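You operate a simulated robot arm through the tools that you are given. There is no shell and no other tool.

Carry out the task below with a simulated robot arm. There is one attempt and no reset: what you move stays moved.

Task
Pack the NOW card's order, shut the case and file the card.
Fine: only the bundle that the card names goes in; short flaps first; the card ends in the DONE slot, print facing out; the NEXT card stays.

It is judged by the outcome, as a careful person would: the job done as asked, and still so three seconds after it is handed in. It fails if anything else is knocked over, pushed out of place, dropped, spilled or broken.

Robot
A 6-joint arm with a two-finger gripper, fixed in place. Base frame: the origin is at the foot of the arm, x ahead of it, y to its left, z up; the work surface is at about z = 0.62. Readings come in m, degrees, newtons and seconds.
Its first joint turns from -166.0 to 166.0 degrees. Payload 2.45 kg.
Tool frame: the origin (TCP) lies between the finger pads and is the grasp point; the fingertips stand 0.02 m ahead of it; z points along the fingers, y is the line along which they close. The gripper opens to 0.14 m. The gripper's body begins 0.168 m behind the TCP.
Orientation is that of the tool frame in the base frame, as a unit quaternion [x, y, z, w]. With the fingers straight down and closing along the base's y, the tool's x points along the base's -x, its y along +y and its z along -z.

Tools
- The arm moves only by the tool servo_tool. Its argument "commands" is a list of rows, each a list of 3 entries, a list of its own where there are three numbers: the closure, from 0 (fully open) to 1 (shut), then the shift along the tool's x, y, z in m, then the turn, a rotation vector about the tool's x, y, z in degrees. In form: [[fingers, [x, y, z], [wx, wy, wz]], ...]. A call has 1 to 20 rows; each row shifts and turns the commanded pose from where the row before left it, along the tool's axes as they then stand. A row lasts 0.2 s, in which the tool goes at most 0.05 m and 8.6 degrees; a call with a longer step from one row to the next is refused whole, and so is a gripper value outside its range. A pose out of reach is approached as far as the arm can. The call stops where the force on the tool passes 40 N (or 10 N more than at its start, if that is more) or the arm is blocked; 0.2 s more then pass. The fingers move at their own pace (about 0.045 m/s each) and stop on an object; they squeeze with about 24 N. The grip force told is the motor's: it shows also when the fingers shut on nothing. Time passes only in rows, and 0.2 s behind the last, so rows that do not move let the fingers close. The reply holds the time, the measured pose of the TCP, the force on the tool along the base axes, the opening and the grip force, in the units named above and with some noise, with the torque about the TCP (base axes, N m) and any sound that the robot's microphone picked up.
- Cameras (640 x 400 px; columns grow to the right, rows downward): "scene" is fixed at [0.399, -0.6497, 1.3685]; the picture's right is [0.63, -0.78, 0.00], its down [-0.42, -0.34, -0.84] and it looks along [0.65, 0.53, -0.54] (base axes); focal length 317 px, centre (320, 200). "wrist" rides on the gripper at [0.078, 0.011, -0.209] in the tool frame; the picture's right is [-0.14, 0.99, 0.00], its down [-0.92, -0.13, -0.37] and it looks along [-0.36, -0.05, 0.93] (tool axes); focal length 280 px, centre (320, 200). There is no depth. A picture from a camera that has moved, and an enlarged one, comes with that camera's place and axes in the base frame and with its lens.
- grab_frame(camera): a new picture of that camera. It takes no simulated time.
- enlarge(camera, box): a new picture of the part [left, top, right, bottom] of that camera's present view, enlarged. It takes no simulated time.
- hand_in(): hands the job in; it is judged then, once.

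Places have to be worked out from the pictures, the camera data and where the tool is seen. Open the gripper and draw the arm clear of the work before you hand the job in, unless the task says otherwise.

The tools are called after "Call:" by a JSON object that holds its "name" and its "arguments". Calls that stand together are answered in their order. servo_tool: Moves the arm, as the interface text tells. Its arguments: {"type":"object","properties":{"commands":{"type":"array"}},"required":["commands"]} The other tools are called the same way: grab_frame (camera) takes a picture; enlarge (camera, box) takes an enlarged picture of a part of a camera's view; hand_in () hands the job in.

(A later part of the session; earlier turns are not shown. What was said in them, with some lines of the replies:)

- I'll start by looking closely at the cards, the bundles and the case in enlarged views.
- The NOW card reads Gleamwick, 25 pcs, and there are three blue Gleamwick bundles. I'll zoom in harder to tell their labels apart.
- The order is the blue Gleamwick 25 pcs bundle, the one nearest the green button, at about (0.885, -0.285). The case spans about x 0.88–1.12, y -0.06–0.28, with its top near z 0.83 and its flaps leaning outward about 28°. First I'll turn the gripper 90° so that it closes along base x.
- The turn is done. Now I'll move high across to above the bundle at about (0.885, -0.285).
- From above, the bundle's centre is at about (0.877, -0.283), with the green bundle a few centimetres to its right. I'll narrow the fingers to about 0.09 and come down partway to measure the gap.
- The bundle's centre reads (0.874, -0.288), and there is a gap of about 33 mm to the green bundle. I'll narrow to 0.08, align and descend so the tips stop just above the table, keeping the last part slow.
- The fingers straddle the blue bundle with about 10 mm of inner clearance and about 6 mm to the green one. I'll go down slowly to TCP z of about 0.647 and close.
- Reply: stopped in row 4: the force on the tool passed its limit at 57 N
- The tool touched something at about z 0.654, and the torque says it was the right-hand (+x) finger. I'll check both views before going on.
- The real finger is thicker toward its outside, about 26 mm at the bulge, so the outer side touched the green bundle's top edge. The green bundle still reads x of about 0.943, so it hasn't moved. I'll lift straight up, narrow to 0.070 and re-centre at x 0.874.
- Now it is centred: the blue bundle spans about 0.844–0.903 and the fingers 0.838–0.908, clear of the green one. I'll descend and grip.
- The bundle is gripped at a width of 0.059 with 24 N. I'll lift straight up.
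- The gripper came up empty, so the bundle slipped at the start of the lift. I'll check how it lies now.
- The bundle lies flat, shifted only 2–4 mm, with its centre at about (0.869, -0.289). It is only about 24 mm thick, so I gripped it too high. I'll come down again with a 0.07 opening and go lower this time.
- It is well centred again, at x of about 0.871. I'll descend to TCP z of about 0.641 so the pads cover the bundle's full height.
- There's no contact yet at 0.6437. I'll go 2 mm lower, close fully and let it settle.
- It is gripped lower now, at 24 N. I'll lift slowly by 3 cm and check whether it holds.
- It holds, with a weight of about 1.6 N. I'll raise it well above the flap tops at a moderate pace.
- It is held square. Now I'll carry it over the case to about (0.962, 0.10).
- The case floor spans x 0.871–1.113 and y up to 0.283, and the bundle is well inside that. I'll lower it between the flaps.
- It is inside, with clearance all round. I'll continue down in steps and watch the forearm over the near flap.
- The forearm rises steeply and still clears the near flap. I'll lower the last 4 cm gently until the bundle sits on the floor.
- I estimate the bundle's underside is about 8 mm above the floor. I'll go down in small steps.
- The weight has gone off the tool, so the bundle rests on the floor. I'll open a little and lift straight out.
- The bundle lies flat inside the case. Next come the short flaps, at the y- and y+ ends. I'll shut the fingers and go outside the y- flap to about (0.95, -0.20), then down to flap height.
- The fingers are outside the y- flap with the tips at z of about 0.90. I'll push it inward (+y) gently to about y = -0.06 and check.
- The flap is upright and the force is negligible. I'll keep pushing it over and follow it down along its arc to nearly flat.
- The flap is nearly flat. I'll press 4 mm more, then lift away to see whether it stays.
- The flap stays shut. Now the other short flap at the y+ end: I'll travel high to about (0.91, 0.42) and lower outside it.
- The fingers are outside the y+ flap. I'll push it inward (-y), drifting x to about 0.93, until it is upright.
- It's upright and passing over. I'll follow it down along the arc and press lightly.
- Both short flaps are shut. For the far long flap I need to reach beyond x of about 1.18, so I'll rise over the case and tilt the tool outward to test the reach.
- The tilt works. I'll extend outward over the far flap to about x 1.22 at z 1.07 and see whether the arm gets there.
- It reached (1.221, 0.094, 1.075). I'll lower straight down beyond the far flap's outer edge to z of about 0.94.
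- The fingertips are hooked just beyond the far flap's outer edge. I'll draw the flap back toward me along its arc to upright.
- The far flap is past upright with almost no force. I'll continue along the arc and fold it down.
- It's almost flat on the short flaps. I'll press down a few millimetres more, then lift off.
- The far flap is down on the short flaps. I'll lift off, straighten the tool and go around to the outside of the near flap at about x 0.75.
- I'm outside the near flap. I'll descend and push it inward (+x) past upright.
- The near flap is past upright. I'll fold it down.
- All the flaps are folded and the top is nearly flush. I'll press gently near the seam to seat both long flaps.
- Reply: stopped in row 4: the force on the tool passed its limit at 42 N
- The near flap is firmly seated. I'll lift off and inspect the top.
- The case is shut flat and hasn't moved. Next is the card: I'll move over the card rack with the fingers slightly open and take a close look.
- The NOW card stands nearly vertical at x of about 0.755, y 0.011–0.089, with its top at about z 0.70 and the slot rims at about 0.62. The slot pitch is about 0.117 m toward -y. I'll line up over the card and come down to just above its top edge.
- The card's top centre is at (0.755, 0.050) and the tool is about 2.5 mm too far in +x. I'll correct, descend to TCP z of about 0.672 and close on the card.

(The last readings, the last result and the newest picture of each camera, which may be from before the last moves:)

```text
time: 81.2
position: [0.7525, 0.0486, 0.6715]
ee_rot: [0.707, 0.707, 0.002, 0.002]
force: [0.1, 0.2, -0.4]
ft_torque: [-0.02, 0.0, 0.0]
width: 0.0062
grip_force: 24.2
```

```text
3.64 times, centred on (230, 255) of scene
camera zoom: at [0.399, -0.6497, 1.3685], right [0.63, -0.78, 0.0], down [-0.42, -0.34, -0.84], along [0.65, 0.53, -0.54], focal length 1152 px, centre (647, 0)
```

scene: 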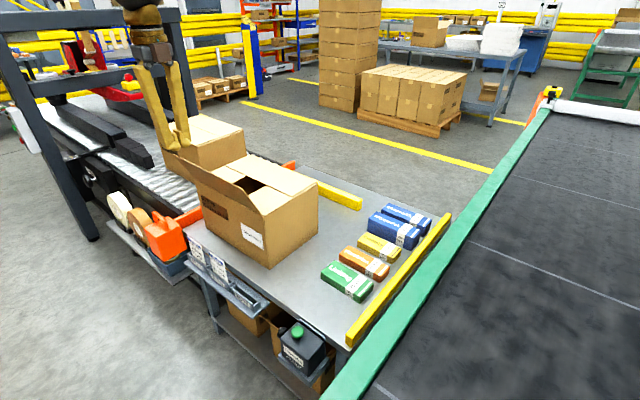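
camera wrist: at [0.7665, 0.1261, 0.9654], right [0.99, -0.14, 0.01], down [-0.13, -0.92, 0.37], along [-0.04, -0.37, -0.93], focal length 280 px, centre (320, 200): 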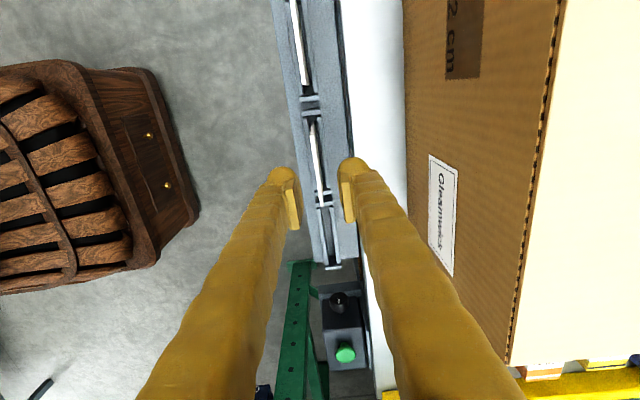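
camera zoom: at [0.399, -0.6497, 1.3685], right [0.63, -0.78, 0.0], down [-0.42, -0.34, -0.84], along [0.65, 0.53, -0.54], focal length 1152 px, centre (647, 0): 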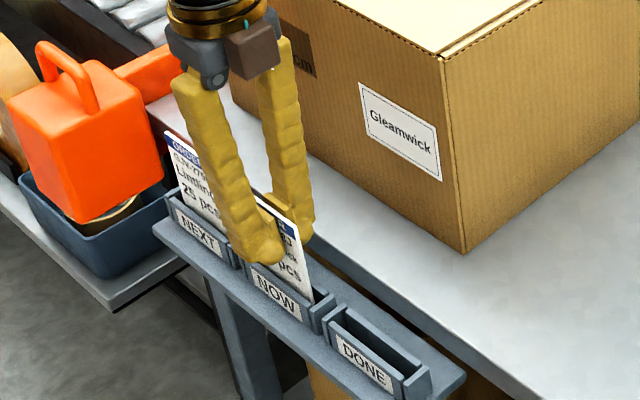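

The card is gripped at 6 mm wide and 24 N. I'll lift it straight up.

Call:
{"name": "servo_tool", "arguments": {"commands": [[1, [0, 0, -0.005], [0, 0, 0]], [1, [0, 0, -0.01], [0, 0, 0]], [1, [0, 0, -0.015], [0, 0, 0]], [1, [0, 0, -0.02], [0, 0, 0]], [1, [0, 0, -0.025], [0, 0, 0]], [1, [0, 0, -0.025], [0, 0, 0]], [1, [0, 0, 0], [0, 0, 0]]]}}

Call:
{"name": "enlarge", "arguments": {"camera": "scene", "box": [185, 190, 285, 310]}}

Call:
{"name": "enlarge", "arguments": {"camera": "wrist", "box": [240, 60, 400, 300]}}

```text
time: 82.8
position: [0.7536, 0.0499, 0.7706]
ee_rot: [0.707, 0.707, 0.002, 0.002]
force: [0.0, -0.4, -0.2]
ft_torque: [0.0, 0.0, -0.03]
width: 0.0059
grip_force: 24.4
```

```text
3.33 times, centred on (235, 250) of scene
camera zoom: at [0.399, -0.6497, 1.3685], right [0.63, -0.78, 0.0], down [-0.42, -0.34, -0.84], along [0.65, 0.53, -0.54], focal length 1056 px, centre (603, 33)
```

zoom: 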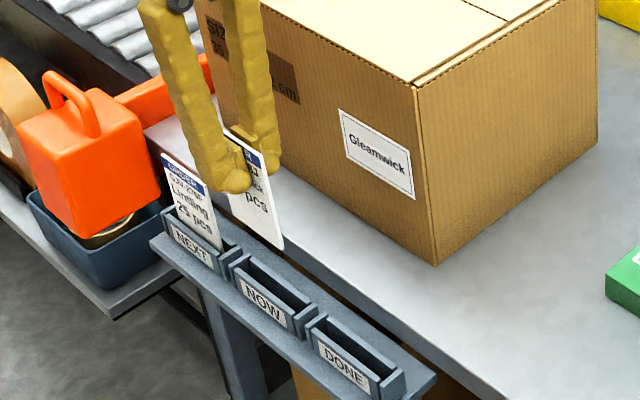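

```text
1.67 times, centred on (320, 180) of wrist
camera zoom: at [0.7637, 0.1272, 0.9781], right [0.99, -0.14, 0.01], down [-0.13, -0.92, 0.37], along [-0.04, -0.37, -0.93], focal length 467 px, centre (320, 233)
```

zoom: 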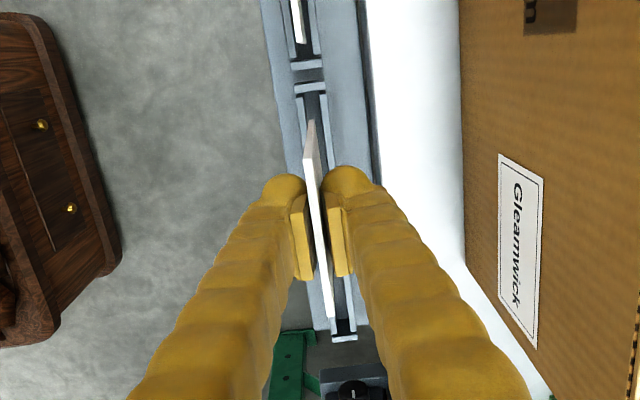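

The card is out and held upright, with its underside about 77 mm below the TCP. I'll shift it about 0.1165 m in -y to hover over the DONE slot, then check alignment.

Call:
{"name": "servo_tool", "arguments": {"commands": [[1, [-0.015, 0, 0], [0, 0, 0]], [1, [-0.025, 0, 0], [0, 0, 0]], [1, [-0.025, 0, 0], [0, 0, 0]], [1, [-0.025, 0, 0], [0, 0, 0]], [1, [-0.0165, 0, 0], [0, 0, 0]], [1, [-0.01, 0, 0], [0, 0, 0]], [1, [0, 0, 0.015], [0, 0, 0]], [1, [0, 0, 0.015], [0, 0, 0]], [1, [0, 0, 0], [0, 0, 0]]]}}

Call:
{"name": "enlarge", "arguments": {"camera": "scene", "box": [210, 230, 280, 310]}}

Call:
{"name": "enlarge", "arguments": {"camera": "wrist", "box": [260, 60, 380, 220]}}

Call:
{"name": "grab_frame", "arguments": {"camera": "wrist"}}

```text
time: 84.8
position: [0.7548, -0.0653, 0.7388]
ee_rot: [0.708, 0.706, 0.001, 0.003]
force: [0.0, 0.2, 0.2]
ft_torque: [0.02, -0.02, 0.02]
width: 0.0062
grip_force: 24.0
```

```text
5.00 times, centred on (245, 270) of scene
camera zoom: at [0.399, -0.6497, 1.3685], right [0.63, -0.78, 0.0], down [-0.42, -0.34, -0.84], along [0.65, 0.53, -0.54], focal length 1584 px, centre (695, -150)
```

zoom: 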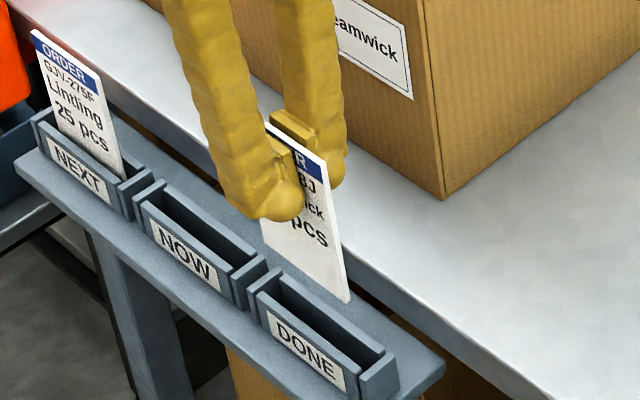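

```text
2.50 times, centred on (320, 140) of wrist
camera zoom: at [0.7646, 0.0111, 0.9484], right [0.99, -0.14, 0.01], down [-0.13, -0.92, 0.37], along [-0.04, -0.37, -0.93], focal length 701 px, centre (320, 350)
```

zoom: 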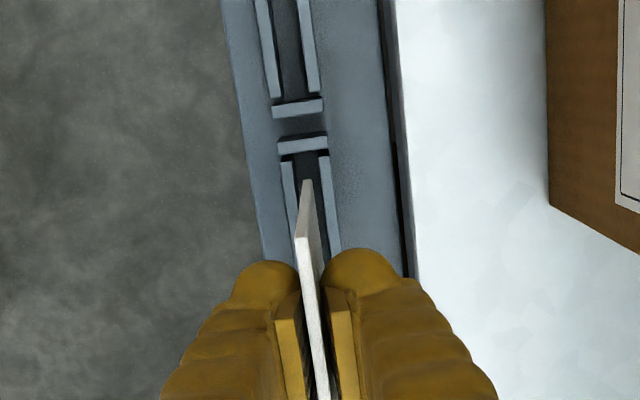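

```text
taken
camera wrist: at [0.7646, 0.0111, 0.9484], right [0.99, -0.14, 0.01], down [-0.13, -0.92, 0.37], along [-0.04, -0.37, -0.93], focal length 280 px, centre (320, 200)
```

wrist: 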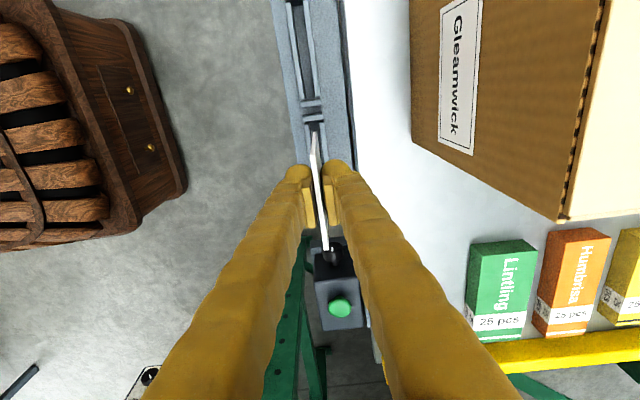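

Alignment looks good: the card is within about 1 mm in x, and a 3 mm shift in -y will centre it. I'll lower to just above the rim and recheck.

Call:
{"name": "servo_tool", "arguments": {"commands": [[1, [-0.003, -0.0005, 0.012], [0, 0, 0]], [1, [0, 0, 0.012], [0, 0, 0]], [1, [0, 0, 0.01], [0, 0, 0]], [1, [0, 0, 0], [0, 0, 0]]]}}

Call:
{"name": "enlarge", "arguments": {"camera": "scene", "box": [225, 250, 275, 305]}}

Call:
{"name": "enlarge", "arguments": {"camera": "wrist", "box": [280, 80, 360, 180]}}

```text
time: 85.8
position: [0.7546, -0.0687, 0.7075]
ee_rot: [0.707, 0.707, 0.002, 0.003]
force: [0.1, 0.0, -0.7]
ft_torque: [0.01, 0.02, 0.0]
width: 0.0062
grip_force: 23.7
```

```text
7.27 times, centred on (250, 278) of scene
camera zoom: at [0.399, -0.6497, 1.3685], right [0.63, -0.78, 0.0], down [-0.42, -0.34, -0.84], along [0.65, 0.53, -0.54], focal length 2303 px, centre (829, -364)
```

zoom: 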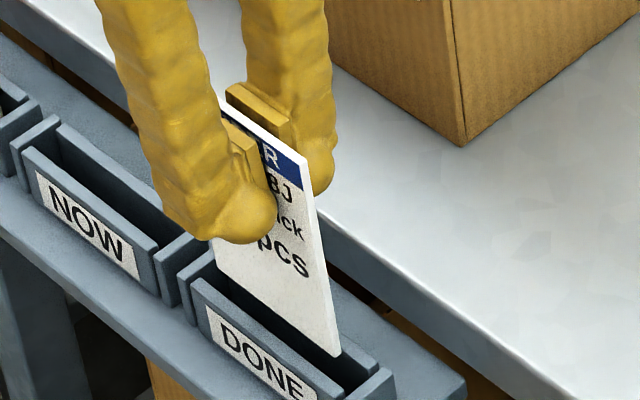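

```text
4.00 times, centred on (320, 130) of wrist
camera zoom: at [0.7637, 0.0078, 0.9156], right [0.99, -0.14, 0.01], down [-0.13, -0.92, 0.37], along [-0.04, -0.37, -0.93], focal length 1122 px, centre (320, 480)
```

zoom: 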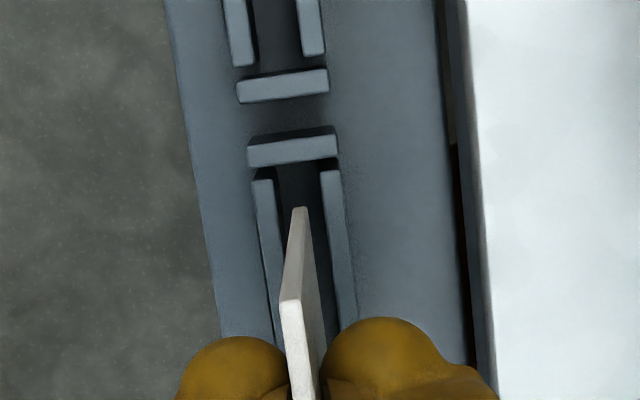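

The card's bottom edge is centred between the slot walls. I'll lower it gently into the slot.

Call:
{"name": "servo_tool", "arguments": {"commands": [[1, [0, 0, 0.006], [0, 0, 0]], [1, [0, 0, 0.006], [0, 0, 0]], [1, [0, 0, 0.006], [0, 0, 0]], [1, [0, 0, 0.006], [0, 0, 0]], [1, [0, 0, 0], [0, 0, 0]]]}}

Call:
{"name": "enlarge", "arguments": {"camera": "scene", "box": [225, 250, 275, 305]}}

Call:
{"name": "enlarge", "arguments": {"camera": "wrist", "box": [280, 80, 360, 180]}}

```text
time: 87.0
position: [0.7542, -0.068, 0.6831]
ee_rot: [0.707, 0.707, 0.002, 0.002]
force: [0.1, 0.2, 0.1]
ft_torque: [0.0, -0.02, 0.01]
width: 0.0062
grip_force: 24.5
```

```text
7.27 times, centred on (250, 278) of scene
camera zoom: at [0.399, -0.6497, 1.3685], right [0.63, -0.78, 0.0], down [-0.42, -0.34, -0.84], along [0.65, 0.53, -0.54], focal length 2303 px, centre (829, -364)
```

zoom: 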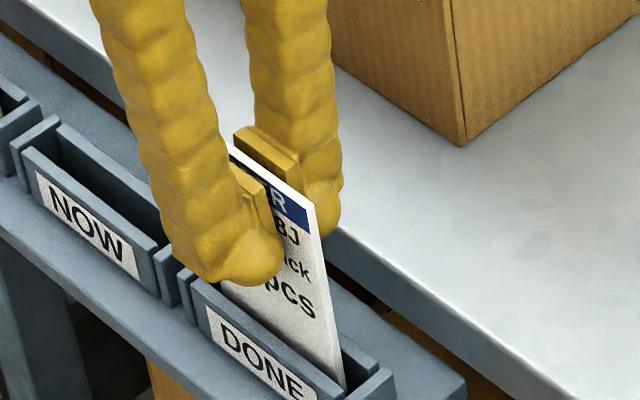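

```text
4.00 times, centred on (320, 130) of wrist
camera zoom: at [0.7639, 0.0086, 0.8912], right [0.99, -0.14, 0.01], down [-0.13, -0.92, 0.37], along [-0.04, -0.37, -0.93], focal length 1122 px, centre (320, 480)
```

zoom: 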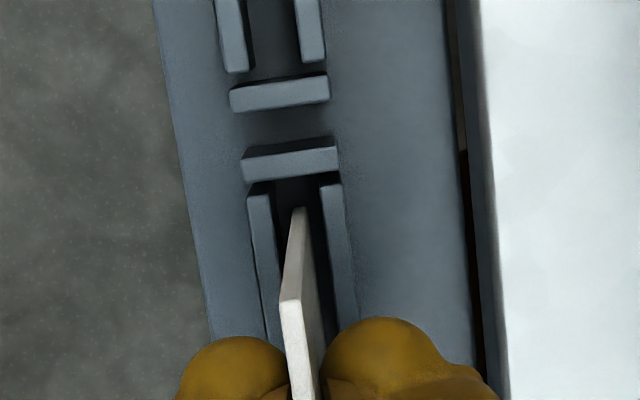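

The card is entering the slot freely. I'll lower the last centimetre until it seats.

Call:
{"name": "servo_tool", "arguments": {"commands": [[1, [0, 0, 0.004], [0, 0, 0]], [1, [0, 0, 0.004], [0, 0, 0]], [1, [0, 0, 0.002], [0, 0, 0]], [1, [0, 0, 0.001], [0, 0, 0]], [1, [0, 0, 0], [0, 0, 0]]]}}

```text
time: 88.2
position: [0.7555, -0.0687, 0.6728]
ee_rot: [0.706, 0.708, 0.002, 0.003]
force: [-1.3, 0.6, -0.8]
ft_torque: [0.03, 0.0, 0.01]
width: 0.0061
grip_force: 23.8
```

Call:
{"name": "servo_tool", "arguments": {"commands": [[1, [0, 0, 0.001], [0, 0, 0]], [1, [0, 0, 0.001], [0, 0, 0]], [1, [0, 0, 0], [0, 0, 0]]]}}

Call:
{"name": "enlarge", "arguments": {"camera": "scene", "box": [205, 240, 275, 305]}}

```text
time: 89.0
position: [0.7555, -0.0692, 0.6713]
ee_rot: [0.707, 0.707, 0.001, 0.004]
force: [0.2, 1.8, 25.6]
ft_torque: [-0.03, -0.02, 0.02]
width: 0.006
grip_force: 24.6
```

```text
6.15 times, centred on (240, 272) of scene
camera zoom: at [0.399, -0.6497, 1.3685], right [0.63, -0.78, 0.0], down [-0.42, -0.34, -0.84], along [0.65, 0.53, -0.54], focal length 1949 px, centre (812, -246)
```

zoom: 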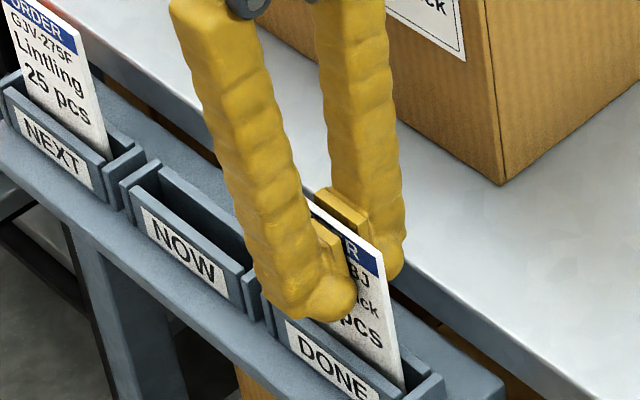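

The card is seated on the slot bottom, with a 25 N reaction. I'll ease off 1 mm, open a little and lift away.

Call:
{"name": "servo_tool", "arguments": {"commands": [[1, [0, 0, -0.0012], [0, 0, 0]], [0.78, [0, 0, 0], [0, 0, 0]], [0.78, [0, 0, 0], [0, 0, 0]], [0.78, [0, 0, 0], [0, 0, 0]], [0.78, [0, 0, -0.02], [0, 0, 0]], [0.78, [0, 0, -0.03], [0, 0, 0]], [0.78, [0, 0, -0.045], [0, 0, 0]], [0.78, [0, 0, -0.045], [0, 0, 0]], [0.78, [0, 0, -0.045], [0, 0, 0]], [0.78, [0, 0, -0.045], [0, 0, 0]], [0.78, [0, 0, -0.045], [0, 0, 0]], [0.78, [0, 0, -0.045], [0, 0, 0]], [0.5, [0, 0, -0.045], [0, 0, 0]]]}}

Call:
{"name": "grab_frame", "arguments": {"camera": "scene"}}

Call:
{"name": "enlarge", "arguments": {"camera": "scene", "box": [180, 225, 280, 310]}}

Call:
{"name": "grab_frame", "arguments": {"camera": "wrist"}}

```text
time: 91.8
position: [0.7559, -0.0715, 1.035]
ee_rot: [0.707, 0.707, 0.002, 0.003]
force: [0.6, 0.4, -0.5]
ft_torque: [0.02, 0.02, 0.03]
width: 0.0651
grip_force: 0.1
```

```text
taken
```

scene: 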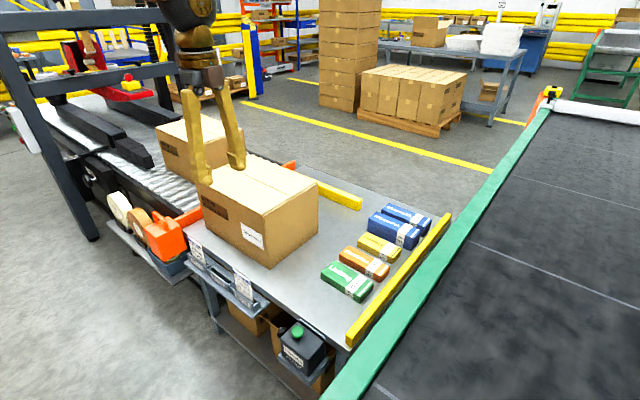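

```text
4.71 times, centred on (230, 268) of scene
camera zoom: at [0.399, -0.6497, 1.3685], right [0.63, -0.78, 0.0], down [-0.42, -0.34, -0.84], along [0.65, 0.53, -0.54], focal length 1490 px, centre (744, -118)
```

zoom: 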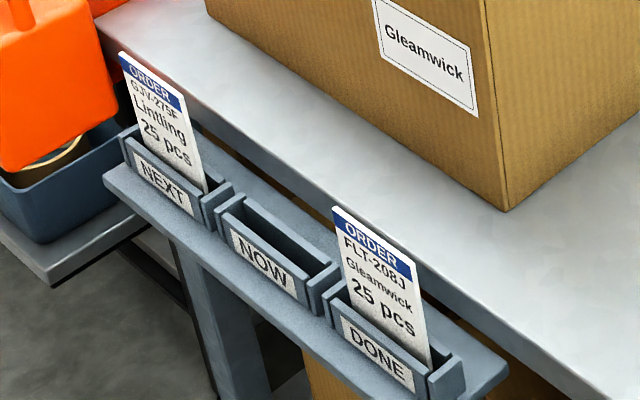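

```text
taken
camera wrist: at [0.7638, 0.0061, 1.2439], right [0.99, -0.14, 0.01], down [-0.13, -0.92, 0.37], along [-0.04, -0.37, -0.93], focal length 280 px, centre (320, 200)
```

wrist: 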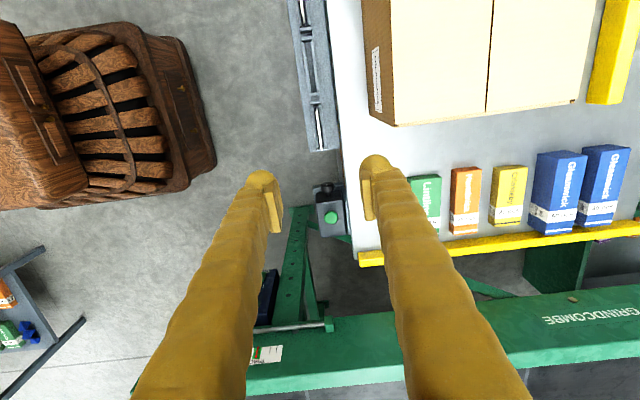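

The card stands in the DONE slot with its print facing out, and NEXT is untouched. I'll open fully, draw the arm back clear and do a last check of the case and the bundles.

Call:
{"name": "servo_tool", "arguments": {"commands": [[0, [0, -0.03, -0.03], [0, 0, 0]], [0, [0, -0.03, -0.03], [0, 0, 0]], [0, [0, -0.035, -0.02], [0, 0, 0]], [0, [0, -0.035, 0], [0, 0, 0]], [0, [0, 0, 0], [0, 0, 0]], [0, [0, 0, 0], [0, 0, 0]]]}}

Call:
{"name": "enlarge", "arguments": {"camera": "scene", "box": [190, 140, 330, 275]}}

Call:
{"name": "enlarge", "arguments": {"camera": "scene", "box": [290, 190, 450, 330]}}

```text
time: 93.2
position: [0.6218, -0.0715, 1.1156]
ee_rot: [0.707, 0.707, 0.002, 0.003]
force: [-0.5, -0.1, -0.3]
ft_torque: [0.03, 0.03, 0.03]
width: 0.1399
grip_force: 0.1
```

```text
2.96 times, centred on (260, 208) of scene
camera zoom: at [0.399, -0.6497, 1.3685], right [0.63, -0.78, 0.0], down [-0.42, -0.34, -0.84], along [0.65, 0.53, -0.54], focal length 938 px, centre (498, 178)
```

zoom: 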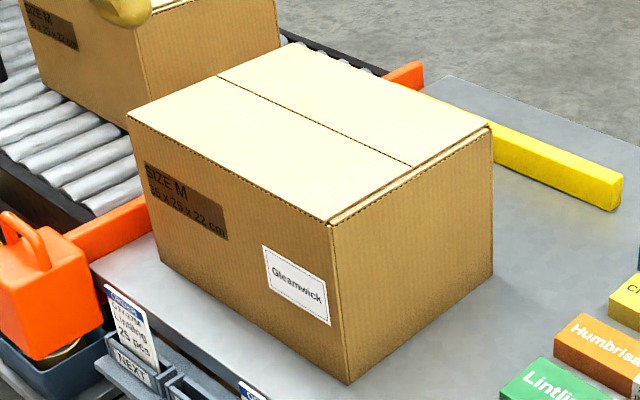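

```text
2.86 times, centred on (370, 260) of scene
camera zoom: at [0.399, -0.6497, 1.3685], right [0.63, -0.78, 0.0], down [-0.42, -0.34, -0.84], along [0.65, 0.53, -0.54], focal length 905 px, centre (177, 29)
```

zoom: 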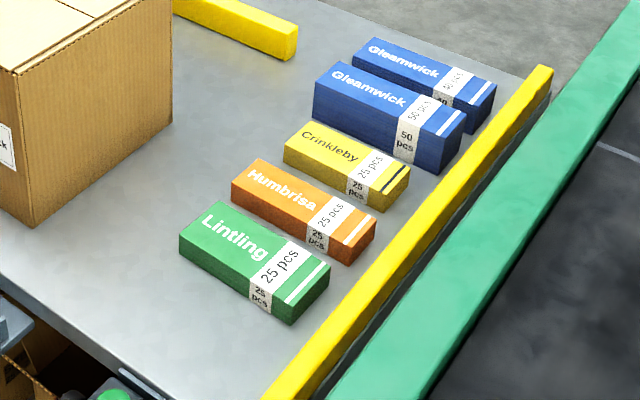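

The case is shut flat with the Gleamwick 25 pcs bundle inside. The card is in DONE facing out, NEXT and the other bundles are in their places, and the arm is clear with the gripper open. I'm handing in.

Call:
{"name": "hand_in", "arguments": {}}

```text
The job is handed in.
```

The order is packed and handed in. The Gleamwick 25 pcs bundle is in the case, the case is shut, and the NOW card is in the DONE slot with its print facing out.

- **Bundle:** The first grip was too high and the bundle slipped before it left the table, moving a few millimetres. The second, lower grip held, and I set the bundle down on the case floor.
- **Flaps:** Both short flaps went down first, then the far long flap and the near one. All four stayed shut and the top is flat.
- **Other items:** On my first approach a finger touched the green Lintling bundle and moved it about 2 mm. It is still flat and in its row. The NEXT card and the other bundles were not touched.

The gripper was open and the arm clear of the work when I handed in. The hand-in reply gave no verdict.
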